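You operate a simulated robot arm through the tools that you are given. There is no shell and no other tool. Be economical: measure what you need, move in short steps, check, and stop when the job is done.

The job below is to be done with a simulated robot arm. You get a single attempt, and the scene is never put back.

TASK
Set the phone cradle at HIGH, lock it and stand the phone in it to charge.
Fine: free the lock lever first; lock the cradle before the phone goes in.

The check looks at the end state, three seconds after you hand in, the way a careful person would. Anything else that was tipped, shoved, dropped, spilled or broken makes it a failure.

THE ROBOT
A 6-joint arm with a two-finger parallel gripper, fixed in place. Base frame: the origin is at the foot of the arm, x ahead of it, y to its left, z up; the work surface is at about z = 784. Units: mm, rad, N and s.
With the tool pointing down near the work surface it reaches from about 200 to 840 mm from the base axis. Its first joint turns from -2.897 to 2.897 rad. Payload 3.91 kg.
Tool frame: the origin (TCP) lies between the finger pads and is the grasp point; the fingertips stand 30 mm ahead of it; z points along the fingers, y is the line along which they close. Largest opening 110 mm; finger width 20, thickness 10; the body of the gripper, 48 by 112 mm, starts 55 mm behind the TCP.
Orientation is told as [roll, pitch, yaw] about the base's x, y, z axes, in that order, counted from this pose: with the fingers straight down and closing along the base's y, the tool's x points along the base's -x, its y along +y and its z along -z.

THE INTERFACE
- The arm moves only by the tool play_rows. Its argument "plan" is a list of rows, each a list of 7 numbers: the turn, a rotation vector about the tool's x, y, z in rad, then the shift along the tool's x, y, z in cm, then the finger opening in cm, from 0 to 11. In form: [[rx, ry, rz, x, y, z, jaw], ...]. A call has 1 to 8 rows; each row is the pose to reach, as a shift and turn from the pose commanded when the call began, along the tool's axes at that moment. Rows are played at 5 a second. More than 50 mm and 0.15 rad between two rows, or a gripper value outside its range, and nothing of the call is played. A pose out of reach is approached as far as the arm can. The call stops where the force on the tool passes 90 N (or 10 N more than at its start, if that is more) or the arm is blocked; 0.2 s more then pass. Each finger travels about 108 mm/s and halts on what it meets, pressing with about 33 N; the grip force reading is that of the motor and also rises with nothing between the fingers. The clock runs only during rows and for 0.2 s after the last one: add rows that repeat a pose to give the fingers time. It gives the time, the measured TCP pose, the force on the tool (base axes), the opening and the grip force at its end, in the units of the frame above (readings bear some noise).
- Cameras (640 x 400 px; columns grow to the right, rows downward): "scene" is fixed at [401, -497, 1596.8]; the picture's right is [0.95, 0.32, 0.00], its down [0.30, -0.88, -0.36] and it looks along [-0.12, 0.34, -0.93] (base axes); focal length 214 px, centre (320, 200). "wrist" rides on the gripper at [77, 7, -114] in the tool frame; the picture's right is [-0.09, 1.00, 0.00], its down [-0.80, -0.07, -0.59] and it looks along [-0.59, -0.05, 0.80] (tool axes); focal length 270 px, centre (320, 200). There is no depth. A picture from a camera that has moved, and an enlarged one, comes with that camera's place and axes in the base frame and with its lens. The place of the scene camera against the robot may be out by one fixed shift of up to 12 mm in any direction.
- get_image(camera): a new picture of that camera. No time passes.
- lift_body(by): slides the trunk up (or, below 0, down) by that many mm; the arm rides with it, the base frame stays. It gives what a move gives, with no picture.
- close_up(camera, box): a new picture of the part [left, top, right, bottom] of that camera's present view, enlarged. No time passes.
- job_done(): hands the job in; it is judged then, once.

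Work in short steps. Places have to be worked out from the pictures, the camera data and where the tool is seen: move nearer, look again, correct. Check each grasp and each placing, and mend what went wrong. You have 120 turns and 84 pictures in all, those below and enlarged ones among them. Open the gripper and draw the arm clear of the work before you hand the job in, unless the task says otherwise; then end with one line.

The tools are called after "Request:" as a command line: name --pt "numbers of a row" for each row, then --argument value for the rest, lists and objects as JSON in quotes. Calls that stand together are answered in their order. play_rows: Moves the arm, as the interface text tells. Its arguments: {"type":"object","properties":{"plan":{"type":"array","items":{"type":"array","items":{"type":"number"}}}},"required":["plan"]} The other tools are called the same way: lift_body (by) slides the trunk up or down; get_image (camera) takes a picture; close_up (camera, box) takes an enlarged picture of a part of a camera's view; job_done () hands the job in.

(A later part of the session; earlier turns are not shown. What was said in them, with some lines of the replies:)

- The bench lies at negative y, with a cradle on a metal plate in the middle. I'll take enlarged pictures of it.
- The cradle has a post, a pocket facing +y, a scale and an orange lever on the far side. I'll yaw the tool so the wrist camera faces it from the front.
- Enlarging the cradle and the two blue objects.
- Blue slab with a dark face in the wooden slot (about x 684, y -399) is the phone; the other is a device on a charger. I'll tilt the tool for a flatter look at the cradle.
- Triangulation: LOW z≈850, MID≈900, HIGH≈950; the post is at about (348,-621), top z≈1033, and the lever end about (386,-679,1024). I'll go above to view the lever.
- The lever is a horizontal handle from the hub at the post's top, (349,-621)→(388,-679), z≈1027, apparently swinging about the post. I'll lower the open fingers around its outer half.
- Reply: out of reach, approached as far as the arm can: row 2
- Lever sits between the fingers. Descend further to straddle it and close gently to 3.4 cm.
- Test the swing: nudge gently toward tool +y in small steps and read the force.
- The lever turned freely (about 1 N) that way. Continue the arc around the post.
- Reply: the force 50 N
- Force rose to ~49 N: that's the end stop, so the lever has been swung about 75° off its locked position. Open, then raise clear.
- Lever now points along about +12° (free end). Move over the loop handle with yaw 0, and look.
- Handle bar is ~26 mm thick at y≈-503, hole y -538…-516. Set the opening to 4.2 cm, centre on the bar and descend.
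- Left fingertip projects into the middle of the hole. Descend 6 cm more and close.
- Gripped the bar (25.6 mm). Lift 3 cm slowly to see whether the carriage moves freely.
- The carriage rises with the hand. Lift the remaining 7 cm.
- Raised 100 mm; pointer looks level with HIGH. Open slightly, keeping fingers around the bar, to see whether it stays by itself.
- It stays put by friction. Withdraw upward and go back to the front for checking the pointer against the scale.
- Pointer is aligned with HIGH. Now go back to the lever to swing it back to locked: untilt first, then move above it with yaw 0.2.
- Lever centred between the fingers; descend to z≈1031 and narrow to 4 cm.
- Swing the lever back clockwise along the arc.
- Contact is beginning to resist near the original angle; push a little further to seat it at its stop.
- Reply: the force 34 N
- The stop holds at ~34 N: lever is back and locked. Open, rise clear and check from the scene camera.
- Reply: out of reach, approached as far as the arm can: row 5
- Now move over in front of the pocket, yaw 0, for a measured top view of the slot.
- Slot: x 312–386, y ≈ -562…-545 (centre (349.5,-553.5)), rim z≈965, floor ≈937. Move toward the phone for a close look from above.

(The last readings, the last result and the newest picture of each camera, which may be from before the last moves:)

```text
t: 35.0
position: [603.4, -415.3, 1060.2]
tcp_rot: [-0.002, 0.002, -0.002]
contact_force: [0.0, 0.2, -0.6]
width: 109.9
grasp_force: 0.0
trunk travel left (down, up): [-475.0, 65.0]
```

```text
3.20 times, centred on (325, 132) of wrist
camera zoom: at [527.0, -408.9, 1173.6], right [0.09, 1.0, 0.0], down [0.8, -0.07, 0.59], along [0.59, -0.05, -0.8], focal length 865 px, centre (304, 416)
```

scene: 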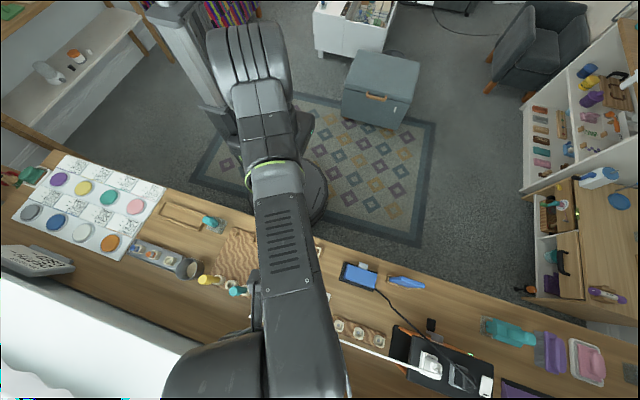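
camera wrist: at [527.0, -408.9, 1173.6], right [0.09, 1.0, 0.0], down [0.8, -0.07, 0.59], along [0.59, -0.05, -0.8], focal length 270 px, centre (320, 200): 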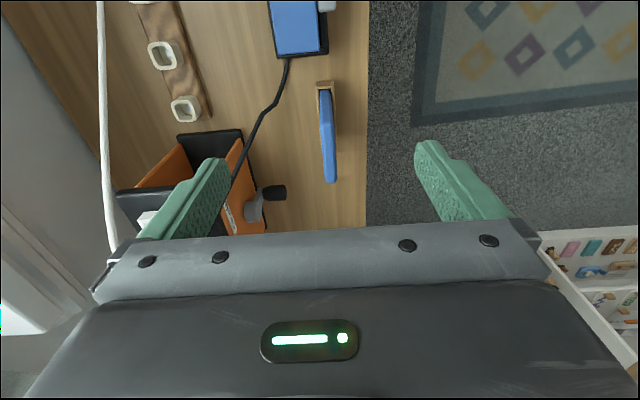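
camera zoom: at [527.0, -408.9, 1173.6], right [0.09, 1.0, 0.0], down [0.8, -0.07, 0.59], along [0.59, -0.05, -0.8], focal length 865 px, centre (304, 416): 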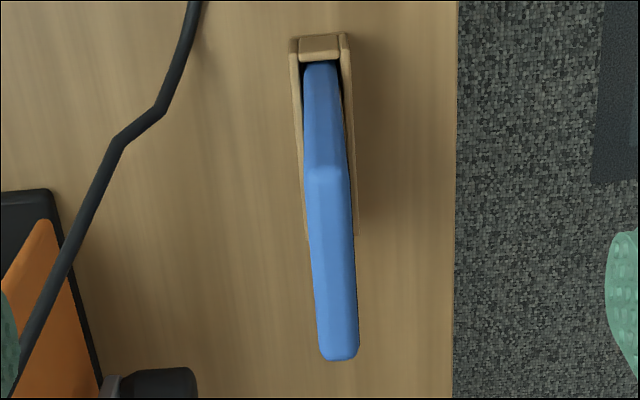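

Phone top edge runs along x from ≈629 to 696 at y≈-410, top z≈907, thickness ~13. Move over its centre, descend partway and check.

Request:
play_rows --pt "0 0 0 -3 0.3 0 8" --pt "0 0 0 -5.9 0.5 1 6" --pt "0 0 0 -5.9 0.5 5 6" --pt "0 0 0 -5.9 0.5 9.5 6"

Request:
get_image --camera "wrist"

```text
t: 36.0
position: [663.0, -407.2, 966.0]
tcp_rot: [0.002, 0.0, 0.001]
contact_force: [0.6, 1.6, -0.9]
width: 60.1
grasp_force: 0.0
trunk travel left (down, up): [-475.0, 65.0]
```

```text
40 pictures are left
camera wrist: at [586.8, -401.7, 1080.8], right [0.09, 1.0, 0.0], down [0.8, -0.07, 0.59], along [0.59, -0.05, -0.8], focal length 270 px, centre (320, 200)
```

wrist: 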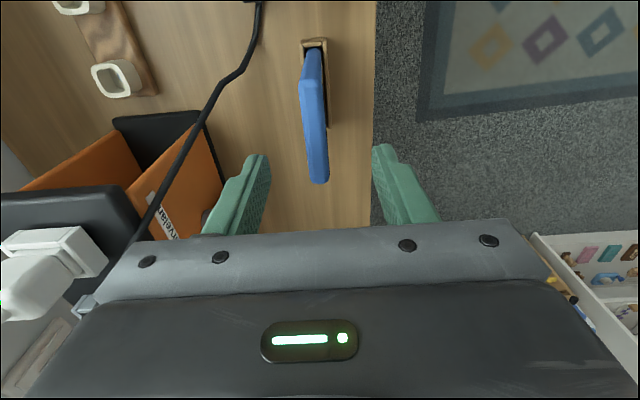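

Phone is between the fingers; correct y by -2.5 mm and x by -3 mm, descend to z≈885 and close.

Request:
play_rows --pt "0 0 0 0.3 -0.25 3 5" --pt "0 0 0 0.3 -0.25 6 5" --pt "0 0 0 0.3 -0.25 8.1 5" --pt "0 0 0 0.3 -0.25 8.1 3" --pt "0 0 0 0.3 -0.25 8.1 1.5" --pt "0 0 0 0.3 -0.25 8.1 0.6" --pt "0 0 0 0.3 -0.25 8.1 0.6"

Request:
get_image --camera "wrist"

```text
t: 37.6
position: [659.3, -409.9, 885.4]
tcp_rot: [0.0, 0.0, -0.001]
contact_force: [0.2, -0.2, 0.0]
width: 13.9
grasp_force: 32.8
trunk travel left (down, up): [-475.0, 65.0]
```

```text
39 pictures are left
camera wrist: at [584.1, -403.5, 1000.8], right [0.09, 1.0, 0.0], down [0.8, -0.07, 0.59], along [0.59, -0.05, -0.8], focal length 270 px, centre (320, 200)
```

wrist: 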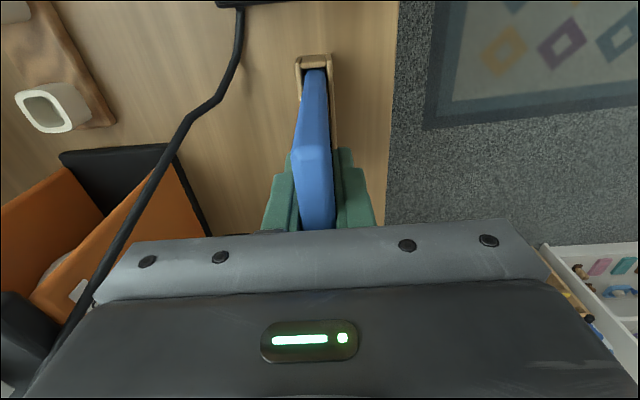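

Phone gripped (13.9 mm). Lift it straight up 21 cm.

Request:
play_rows --pt "0 0 0 0 0 -1 0.6" --pt "0 0 0 0 0 -3 0.6" --pt "0 0 0 0 0 -6 0.6" --pt "0 0 0 0 0 -10 0.6" --pt "0 0 0 0 0 -14 0.6" --pt "0 0 0 0 0 -18 0.6" --pt "0 0 0 0 0 -21 0.6"

Request:
get_image --camera "wrist"

Request:
close_up --camera "scene" --box '[330, 210, 470, 310]'

```text
t: 39.2
position: [660.4, -411.3, 1096.4]
tcp_rot: [0.0, 0.001, 0.0]
contact_force: [-0.3, -0.6, -1.4]
width: 13.8
grasp_force: 33.0
trunk travel left (down, up): [-475.0, 65.0]
```

```text
38 pictures are left
camera wrist: at [584.3, -404.2, 1209.8], right [0.09, 1.0, 0.0], down [0.8, -0.07, 0.59], along [0.59, -0.05, -0.8], focal length 270 px, centre (320, 200)
```

wrist: 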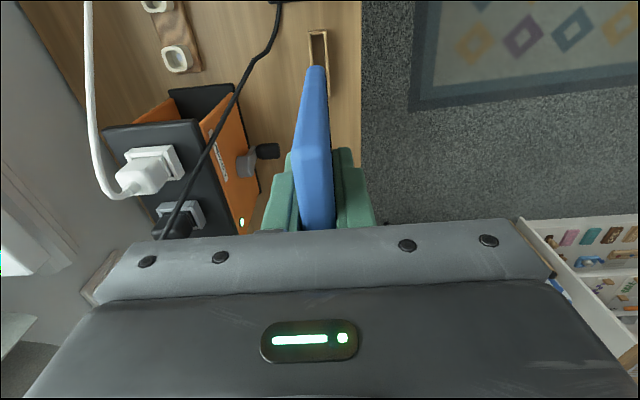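

```text
4.00 times, centred on (400, 260) of scene
camera zoom: at [401.0, -497.0, 1596.8], right [0.95, 0.32, 0.0], down [0.3, -0.88, -0.36], along [-0.12, 0.34, -0.93], focal length 858 px, centre (0, -40)
```

zoom: 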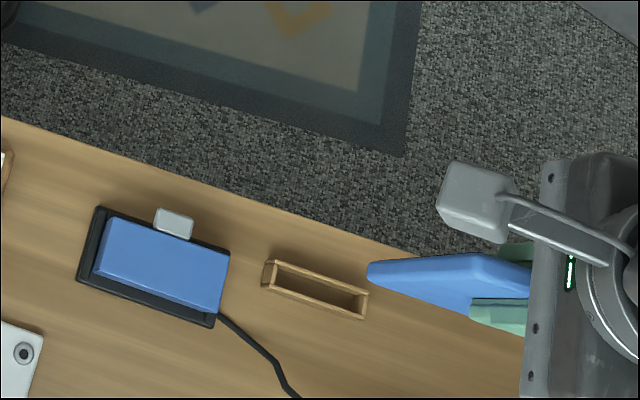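

Phone is held. Measure its edges in the hand.

Request:
close_up --camera "wrist" --box '[250, 50, 390, 240]'

```text
2.11 times, centred on (320, 145) of wrist
camera zoom: at [584.3, -404.2, 1209.8], right [0.09, 1.0, 0.0], down [0.8, -0.07, 0.59], along [0.59, -0.05, -0.8], focal length 569 px, centre (320, 316)
```

zoom: 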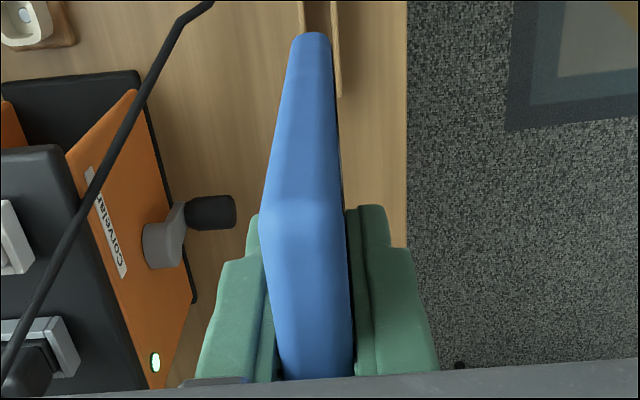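

Estimate: phone centre ≈4 mm to -x of the TCP, bottom ≈105 mm below it. Carry it above the slot, 2 cm higher.

Request:
play_rows --pt "0 0 0 3.5 -1.6 -2 0.6" --pt "0 0 0 7.5 -3.5 -2 0.6" --pt "0 0 0 11.5 -5.3 -2 0.6" --pt "0 0 0 15.5 -7.2 -2 0.6" --pt "0 0 0 19.5 -9 -2 0.6" --pt "0 0 0 23.5 -10.9 -2 0.6" --pt "0 0 0 27.5 -12.7 -2 0.6" --pt "0 0 0 30.7 -14.2 -2 0.6"

Request:
play_rows --pt "0 0 0 0 0 0 0.6"

Request:
close_up --camera "wrist" --box '[220, 30, 400, 240]'

Request:
close_up --camera "scene" --box '[220, 230, 360, 350]'

```text
t: 41.0
position: [353.8, -554.5, 1116.5]
tcp_rot: [0.001, -0.001, 0.002]
contact_force: [0.3, 0.2, -1.7]
width: 13.9
grasp_force: 32.8
trunk travel left (down, up): [-475.0, 65.0]
```

```text
t: 41.4
position: [353.3, -553.3, 1117.0]
tcp_rot: [0.001, -0.002, 0.0]
contact_force: [-0.4, -0.6, -1.2]
width: 13.8
grasp_force: 33.5
trunk travel left (down, up): [-475.0, 65.0]
```

```text
1.90 times, centred on (310, 135) of wrist
camera zoom: at [277.9, -547.4, 1230.8], right [0.09, 1.0, 0.0], down [0.8, -0.07, 0.59], along [0.59, -0.05, -0.8], focal length 515 px, centre (339, 324)
```

zoom: 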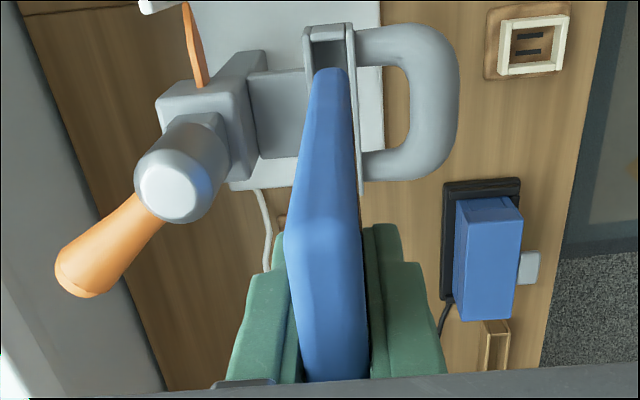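

```text
3.33 times, centred on (290, 290) of scene
camera zoom: at [401.0, -497.0, 1596.8], right [0.95, 0.32, 0.0], down [0.3, -0.88, -0.36], along [-0.12, 0.34, -0.93], focal length 715 px, centre (420, -100)
```

zoom: 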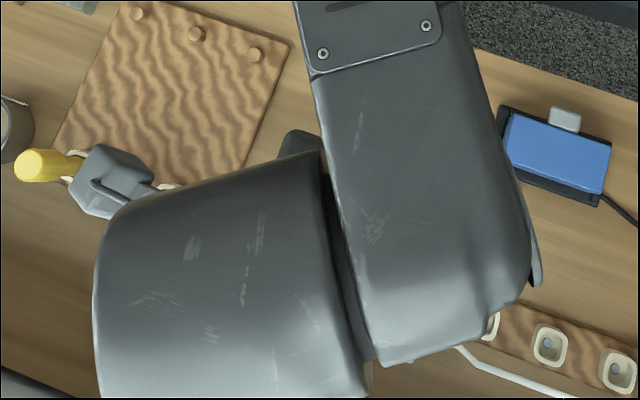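

Phone's bottom edge projects over the slot with ~4 mm margin each end and centred in y. Descend 4 cm, nudging y by -0.7 mm, and look again.

Request:
play_rows --pt "0 0 0 0 -0.07 1 0.6" --pt "0 0 0 0 -0.07 2 0.6" --pt "0 0 0 0 -0.07 3 0.6" --pt "0 0 0 0 -0.07 4 0.6"

Request:
close_up --camera "wrist" --box '[220, 30, 400, 240]'

```text
t: 42.4
position: [352.8, -554.9, 1076.0]
tcp_rot: [0.001, 0.0, 0.001]
contact_force: [0.1, -0.5, -2.1]
width: 13.8
grasp_force: 33.4
trunk travel left (down, up): [-475.0, 65.0]
```

```text
1.90 times, centred on (310, 135) of wrist
camera zoom: at [276.4, -548.5, 1189.6], right [0.09, 1.0, 0.0], down [0.8, -0.07, 0.59], along [0.59, -0.05, -0.8], focal length 515 px, centre (339, 324)
```

zoom: 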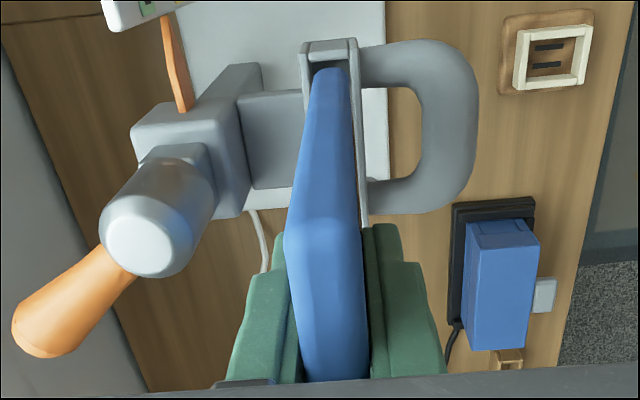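

Nearly entering the rim; nudge y another -1 mm and go down 1.5 cm slowly.

Request:
play_rows --pt "0 0 0 0 -0.08 0.2 0.6" --pt "0 0 0 0 -0.08 0.6 0.6" --pt "0 0 0 0 -0.08 1.0 0.6" --pt "0 0 0 0 -0.08 1.5 0.6"

Request:
close_up --camera "wrist" --box '[220, 30, 400, 240]'

```text
t: 43.4
position: [352.1, -556.0, 1062.1]
tcp_rot: [0.001, -0.001, -0.001]
contact_force: [0.5, 0.1, -1.6]
width: 13.9
grasp_force: 33.1
trunk travel left (down, up): [-475.0, 65.0]
```

```text
1.90 times, centred on (310, 135) of wrist
camera zoom: at [275.7, -549.5, 1175.9], right [0.09, 1.0, 0.0], down [0.8, -0.07, 0.59], along [0.59, -0.05, -0.8], focal length 515 px, centre (339, 324)
```

zoom: 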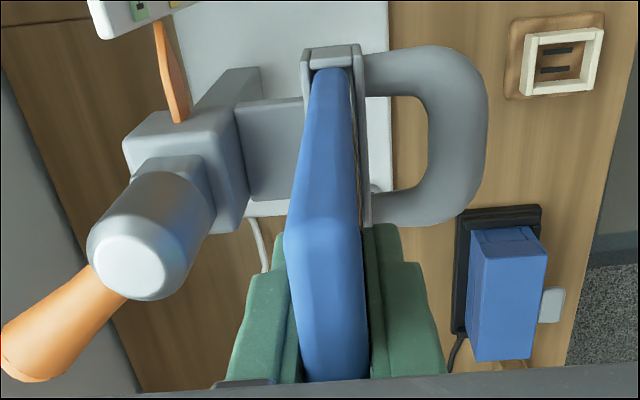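

Request:
close_up --camera "wrist" --box '[290, 45, 350, 85]'

```text
10.00 times, centred on (320, 65) of wrist
camera zoom: at [275.7, -549.5, 1175.9], right [0.09, 1.0, 0.0], down [0.8, -0.07, 0.59], along [0.59, -0.05, -0.8], focal length 2703 px, centre (320, 1550)
```

zoom: 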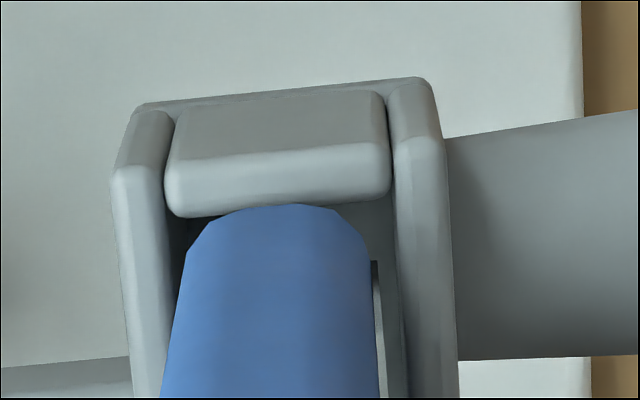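

The phone's end overlaps the slot's end block by ~1 mm in x, still above the rim. Shift +4 mm in x, then descend 1.5 cm gently.

Request:
play_rows --pt "0 0 0 0 0 -0.4 0.6" --pt "0 0 0 -0.4 0 -0.4 0.6" --pt "0 0 0 -0.4 0 0.2 0.6" --pt "0 0 0 -0.4 0 0.7 0.6" --pt "0 0 0 -0.4 0 1.2 0.6"

Request:
close_up --camera "wrist" --box '[275, 40, 365, 130]'

```text
t: 44.6
position: [356.0, -555.3, 1049.2]
tcp_rot: [-0.001, 0.0, 0.001]
contact_force: [0.4, 0.9, -1.7]
width: 14.0
grasp_force: 33.2
trunk travel left (down, up): [-475.0, 65.0]
```

```text
4.44 times, centred on (320, 85) of wrist
camera zoom: at [279.3, -549.2, 1163.1], right [0.09, 1.0, 0.0], down [0.8, -0.07, 0.59], along [0.59, -0.05, -0.8], focal length 1201 px, centre (320, 711)
```

zoom: 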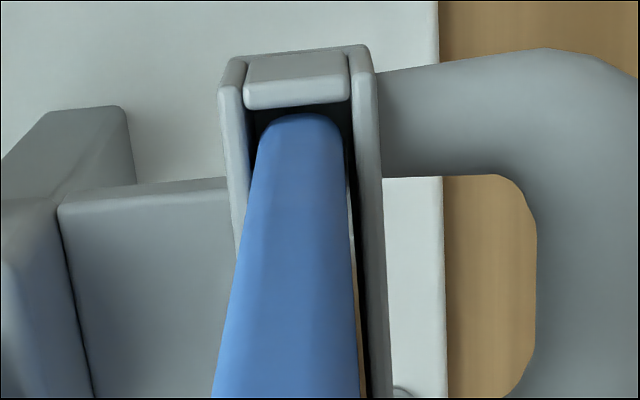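

Clear inside the slot outline with no contact. Continue down 1.5 cm in small steps.

Request:
play_rows --pt "0 0 0 0 0 0.4 0.6" --pt "0 0 0 0 0 0.8 0.6" --pt "0 0 0 0 0 1.2 0.6" --pt "0 0 0 0 0 1.5 0.6"

Request:
close_up --camera "wrist" --box '[275, 40, 365, 130]'

```text
t: 45.6
position: [356.3, -554.2, 1034.7]
tcp_rot: [-0.002, 0.0, 0.001]
contact_force: [0.6, 0.2, 1.2]
width: 13.5
grasp_force: 33.0
trunk travel left (down, up): [-475.0, 65.0]
```

```text
4.44 times, centred on (320, 85) of wrist
camera zoom: at [279.3, -549.0, 1149.1], right [0.09, 1.0, 0.0], down [0.8, -0.07, 0.59], along [0.59, -0.05, -0.8], focal length 1201 px, centre (320, 711)
```

zoom: 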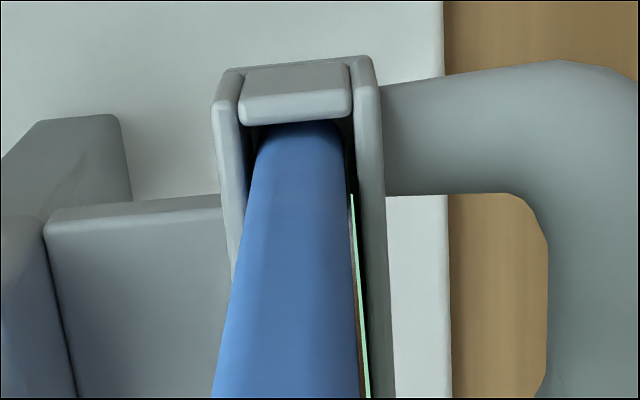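

Force shows first floor contact and the screen edge turned green (charging). Press down up to 3 mm more to seat.

Request:
play_rows --pt "0 0 0 0 0 0.1 0.6" --pt "0 0 0 0 0 0.2 0.6" --pt "0 0 0 0 0 0.3 0.6"

```text
t: 46.4
position: [355.6, -554.7, 1033.7]
tcp_rot: [-0.006, -0.001, -0.001]
contact_force: [1.5, -2.4, 24.6]
width: 13.8
grasp_force: 33.5
trunk travel left (down, up): [-475.0, 65.0]
```

Seated firmly (24.6 N upward). Relieve the push and open the fingers gradually to 3.2 cm.

Request:
play_rows --pt "0 0 0 0 0 -0.2 0.6" --pt "0 0 0 0 0 -0.2 1.6" --pt "0 0 0 0 0 -0.2 2.4" --pt "0 0 0 0 0 -0.2 3.2" --pt "0 0 0 0 0 -0.2 3.2"

Request:
get_image --camera "wrist"

```text
t: 47.6
position: [354.6, -554.3, 1032.9]
tcp_rot: [-0.001, -0.001, -0.001]
contact_force: [-0.3, -0.7, -0.6]
width: 32.2
grasp_force: 0.1
trunk travel left (down, up): [-475.0, 65.0]
```

```text
28 pictures are left
camera wrist: at [279.4, -548.7, 1146.7], right [0.09, 1.0, 0.0], down [0.8, -0.07, 0.59], along [0.59, -0.05, -0.8], focal length 270 px, centre (320, 200)
```

wrist: 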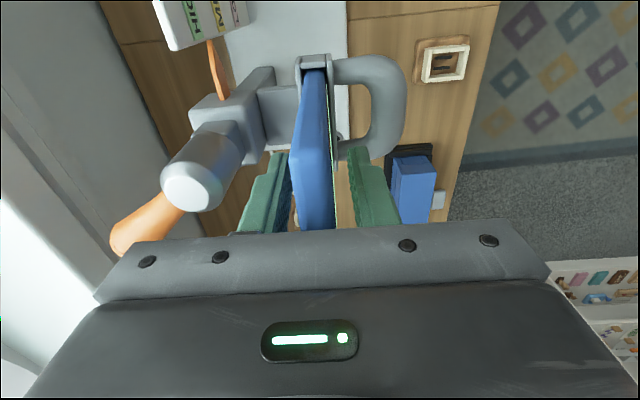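

Released; the phone stands. Rise straight up 13 cm and back off toward +y, then look.

Request:
play_rows --pt "0 0 0 0 0 -2 3.2" --pt "0 0 0 0 0 -5 3.2" --pt "0 0 0 0 0 -9 3.2" --pt "0 0 0 0 0 -12 3.2" --pt "0 0 0.14 1 4 -12 5" --pt "0 0 0.28 3 8 -12 7" --pt "0 0 0.42 5 12 -12 9" --pt "0 0 0.56 7 16 -12 11"

Request:
play_rows --pt "0 -0.14 0.0 4 2 0 11" --pt "0 -0.28 0 6 4 0 11" --pt "0 -0.42 0 8 4 0 11" --pt "0 -0.56 0 10 4 0 11"

Request:
get_image --camera "wrist"

Request:
get_image --camera "scene"

```text
t: 49.4
position: [286.5, -396.8, 1155.6]
tcp_rot: [0.002, -0.002, -0.563]
contact_force: [0.5, 0.4, 0.7]
width: 109.7
grasp_force: 0.1
trunk travel left (down, up): [-475.0, 65.0]
```

```text
t: 50.4
position: [220.8, -309.5, 1152.2]
tcp_rot: [-0.003, -0.564, -0.56]
contact_force: [-0.1, 0.5, 0.5]
width: 110.1
grasp_force: 0.1
trunk travel left (down, up): [-475.0, 65.0]
```

```text
27 pictures are left
camera wrist: at [119.6, -237.3, 1207.7], right [0.59, 0.8, 0.05], down [0.27, -0.25, 0.93], along [0.76, -0.54, -0.36], focal length 270 px, centre (320, 200)
```

wrist: 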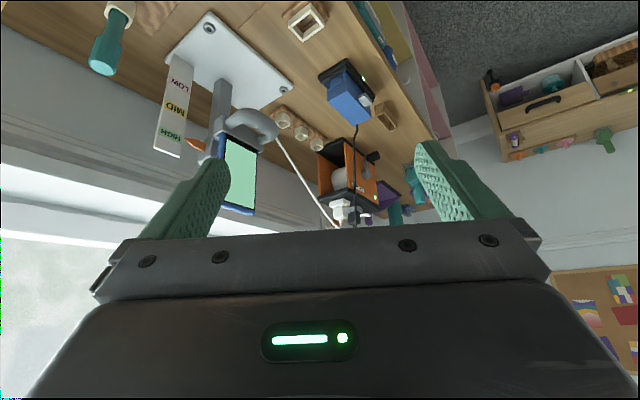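

```text
26 pictures are left
```

scene: 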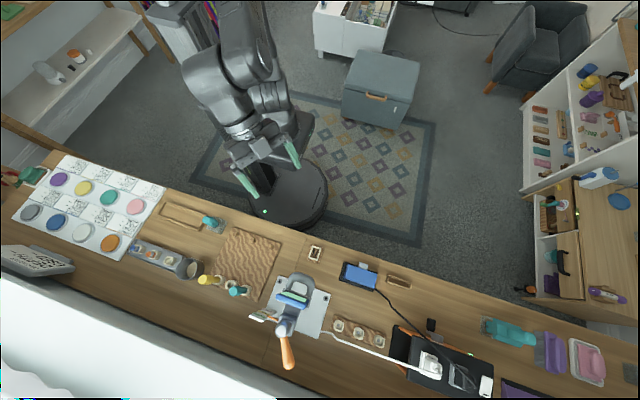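

The screen is lit green and the arm is clear. One enlarged view to confirm the pointer and the phone's stance.

Request:
close_up --camera "wrist" --box '[145, 60, 285, 220]'

Request:
close_up --camera "scene" --box '[230, 250, 350, 375]'

```text
2.50 times, centred on (215, 140) of wrist
camera zoom: at [119.6, -237.3, 1207.7], right [0.59, 0.8, 0.05], down [0.27, -0.25, 0.93], along [0.76, -0.54, -0.36], focal length 676 px, centre (582, 350)
```

zoom: 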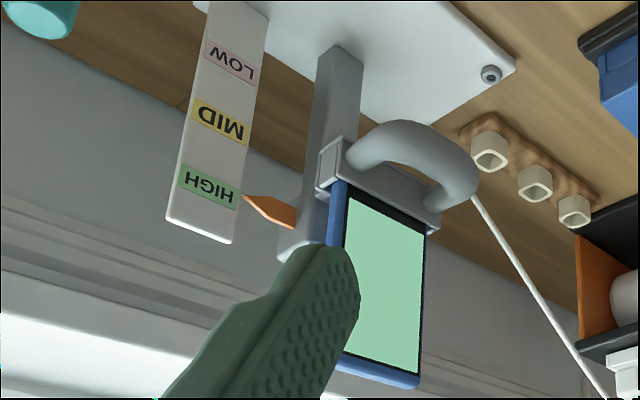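

```text
3.20 times, centred on (290, 312) of scene
camera zoom: at [401.0, -497.0, 1596.8], right [0.95, 0.32, 0.0], down [0.3, -0.88, -0.36], along [-0.12, 0.34, -0.93], focal length 686 px, centre (416, -160)
```

zoom: 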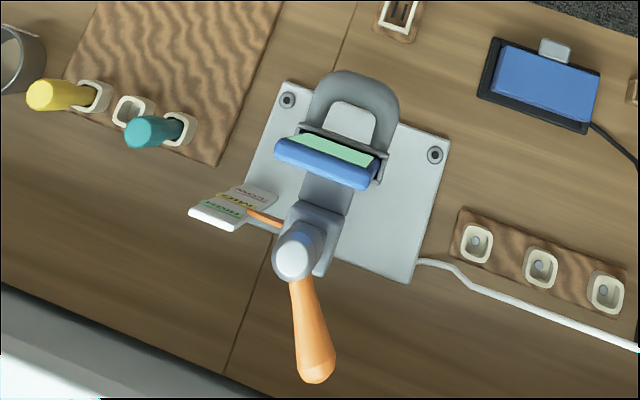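

The pointer is at HIGH, the lever is back in its locked position, and the phone is standing with its screen lit. Nothing else has been disturbed, so I'm handing in.

Request:
job_done

```text
The job is handed in.
```

The cradle is locked at HIGH and the phone is standing in it with its screen lit green, which I read as charging; the gripper is open, the arm is clear, and the job is handed in.
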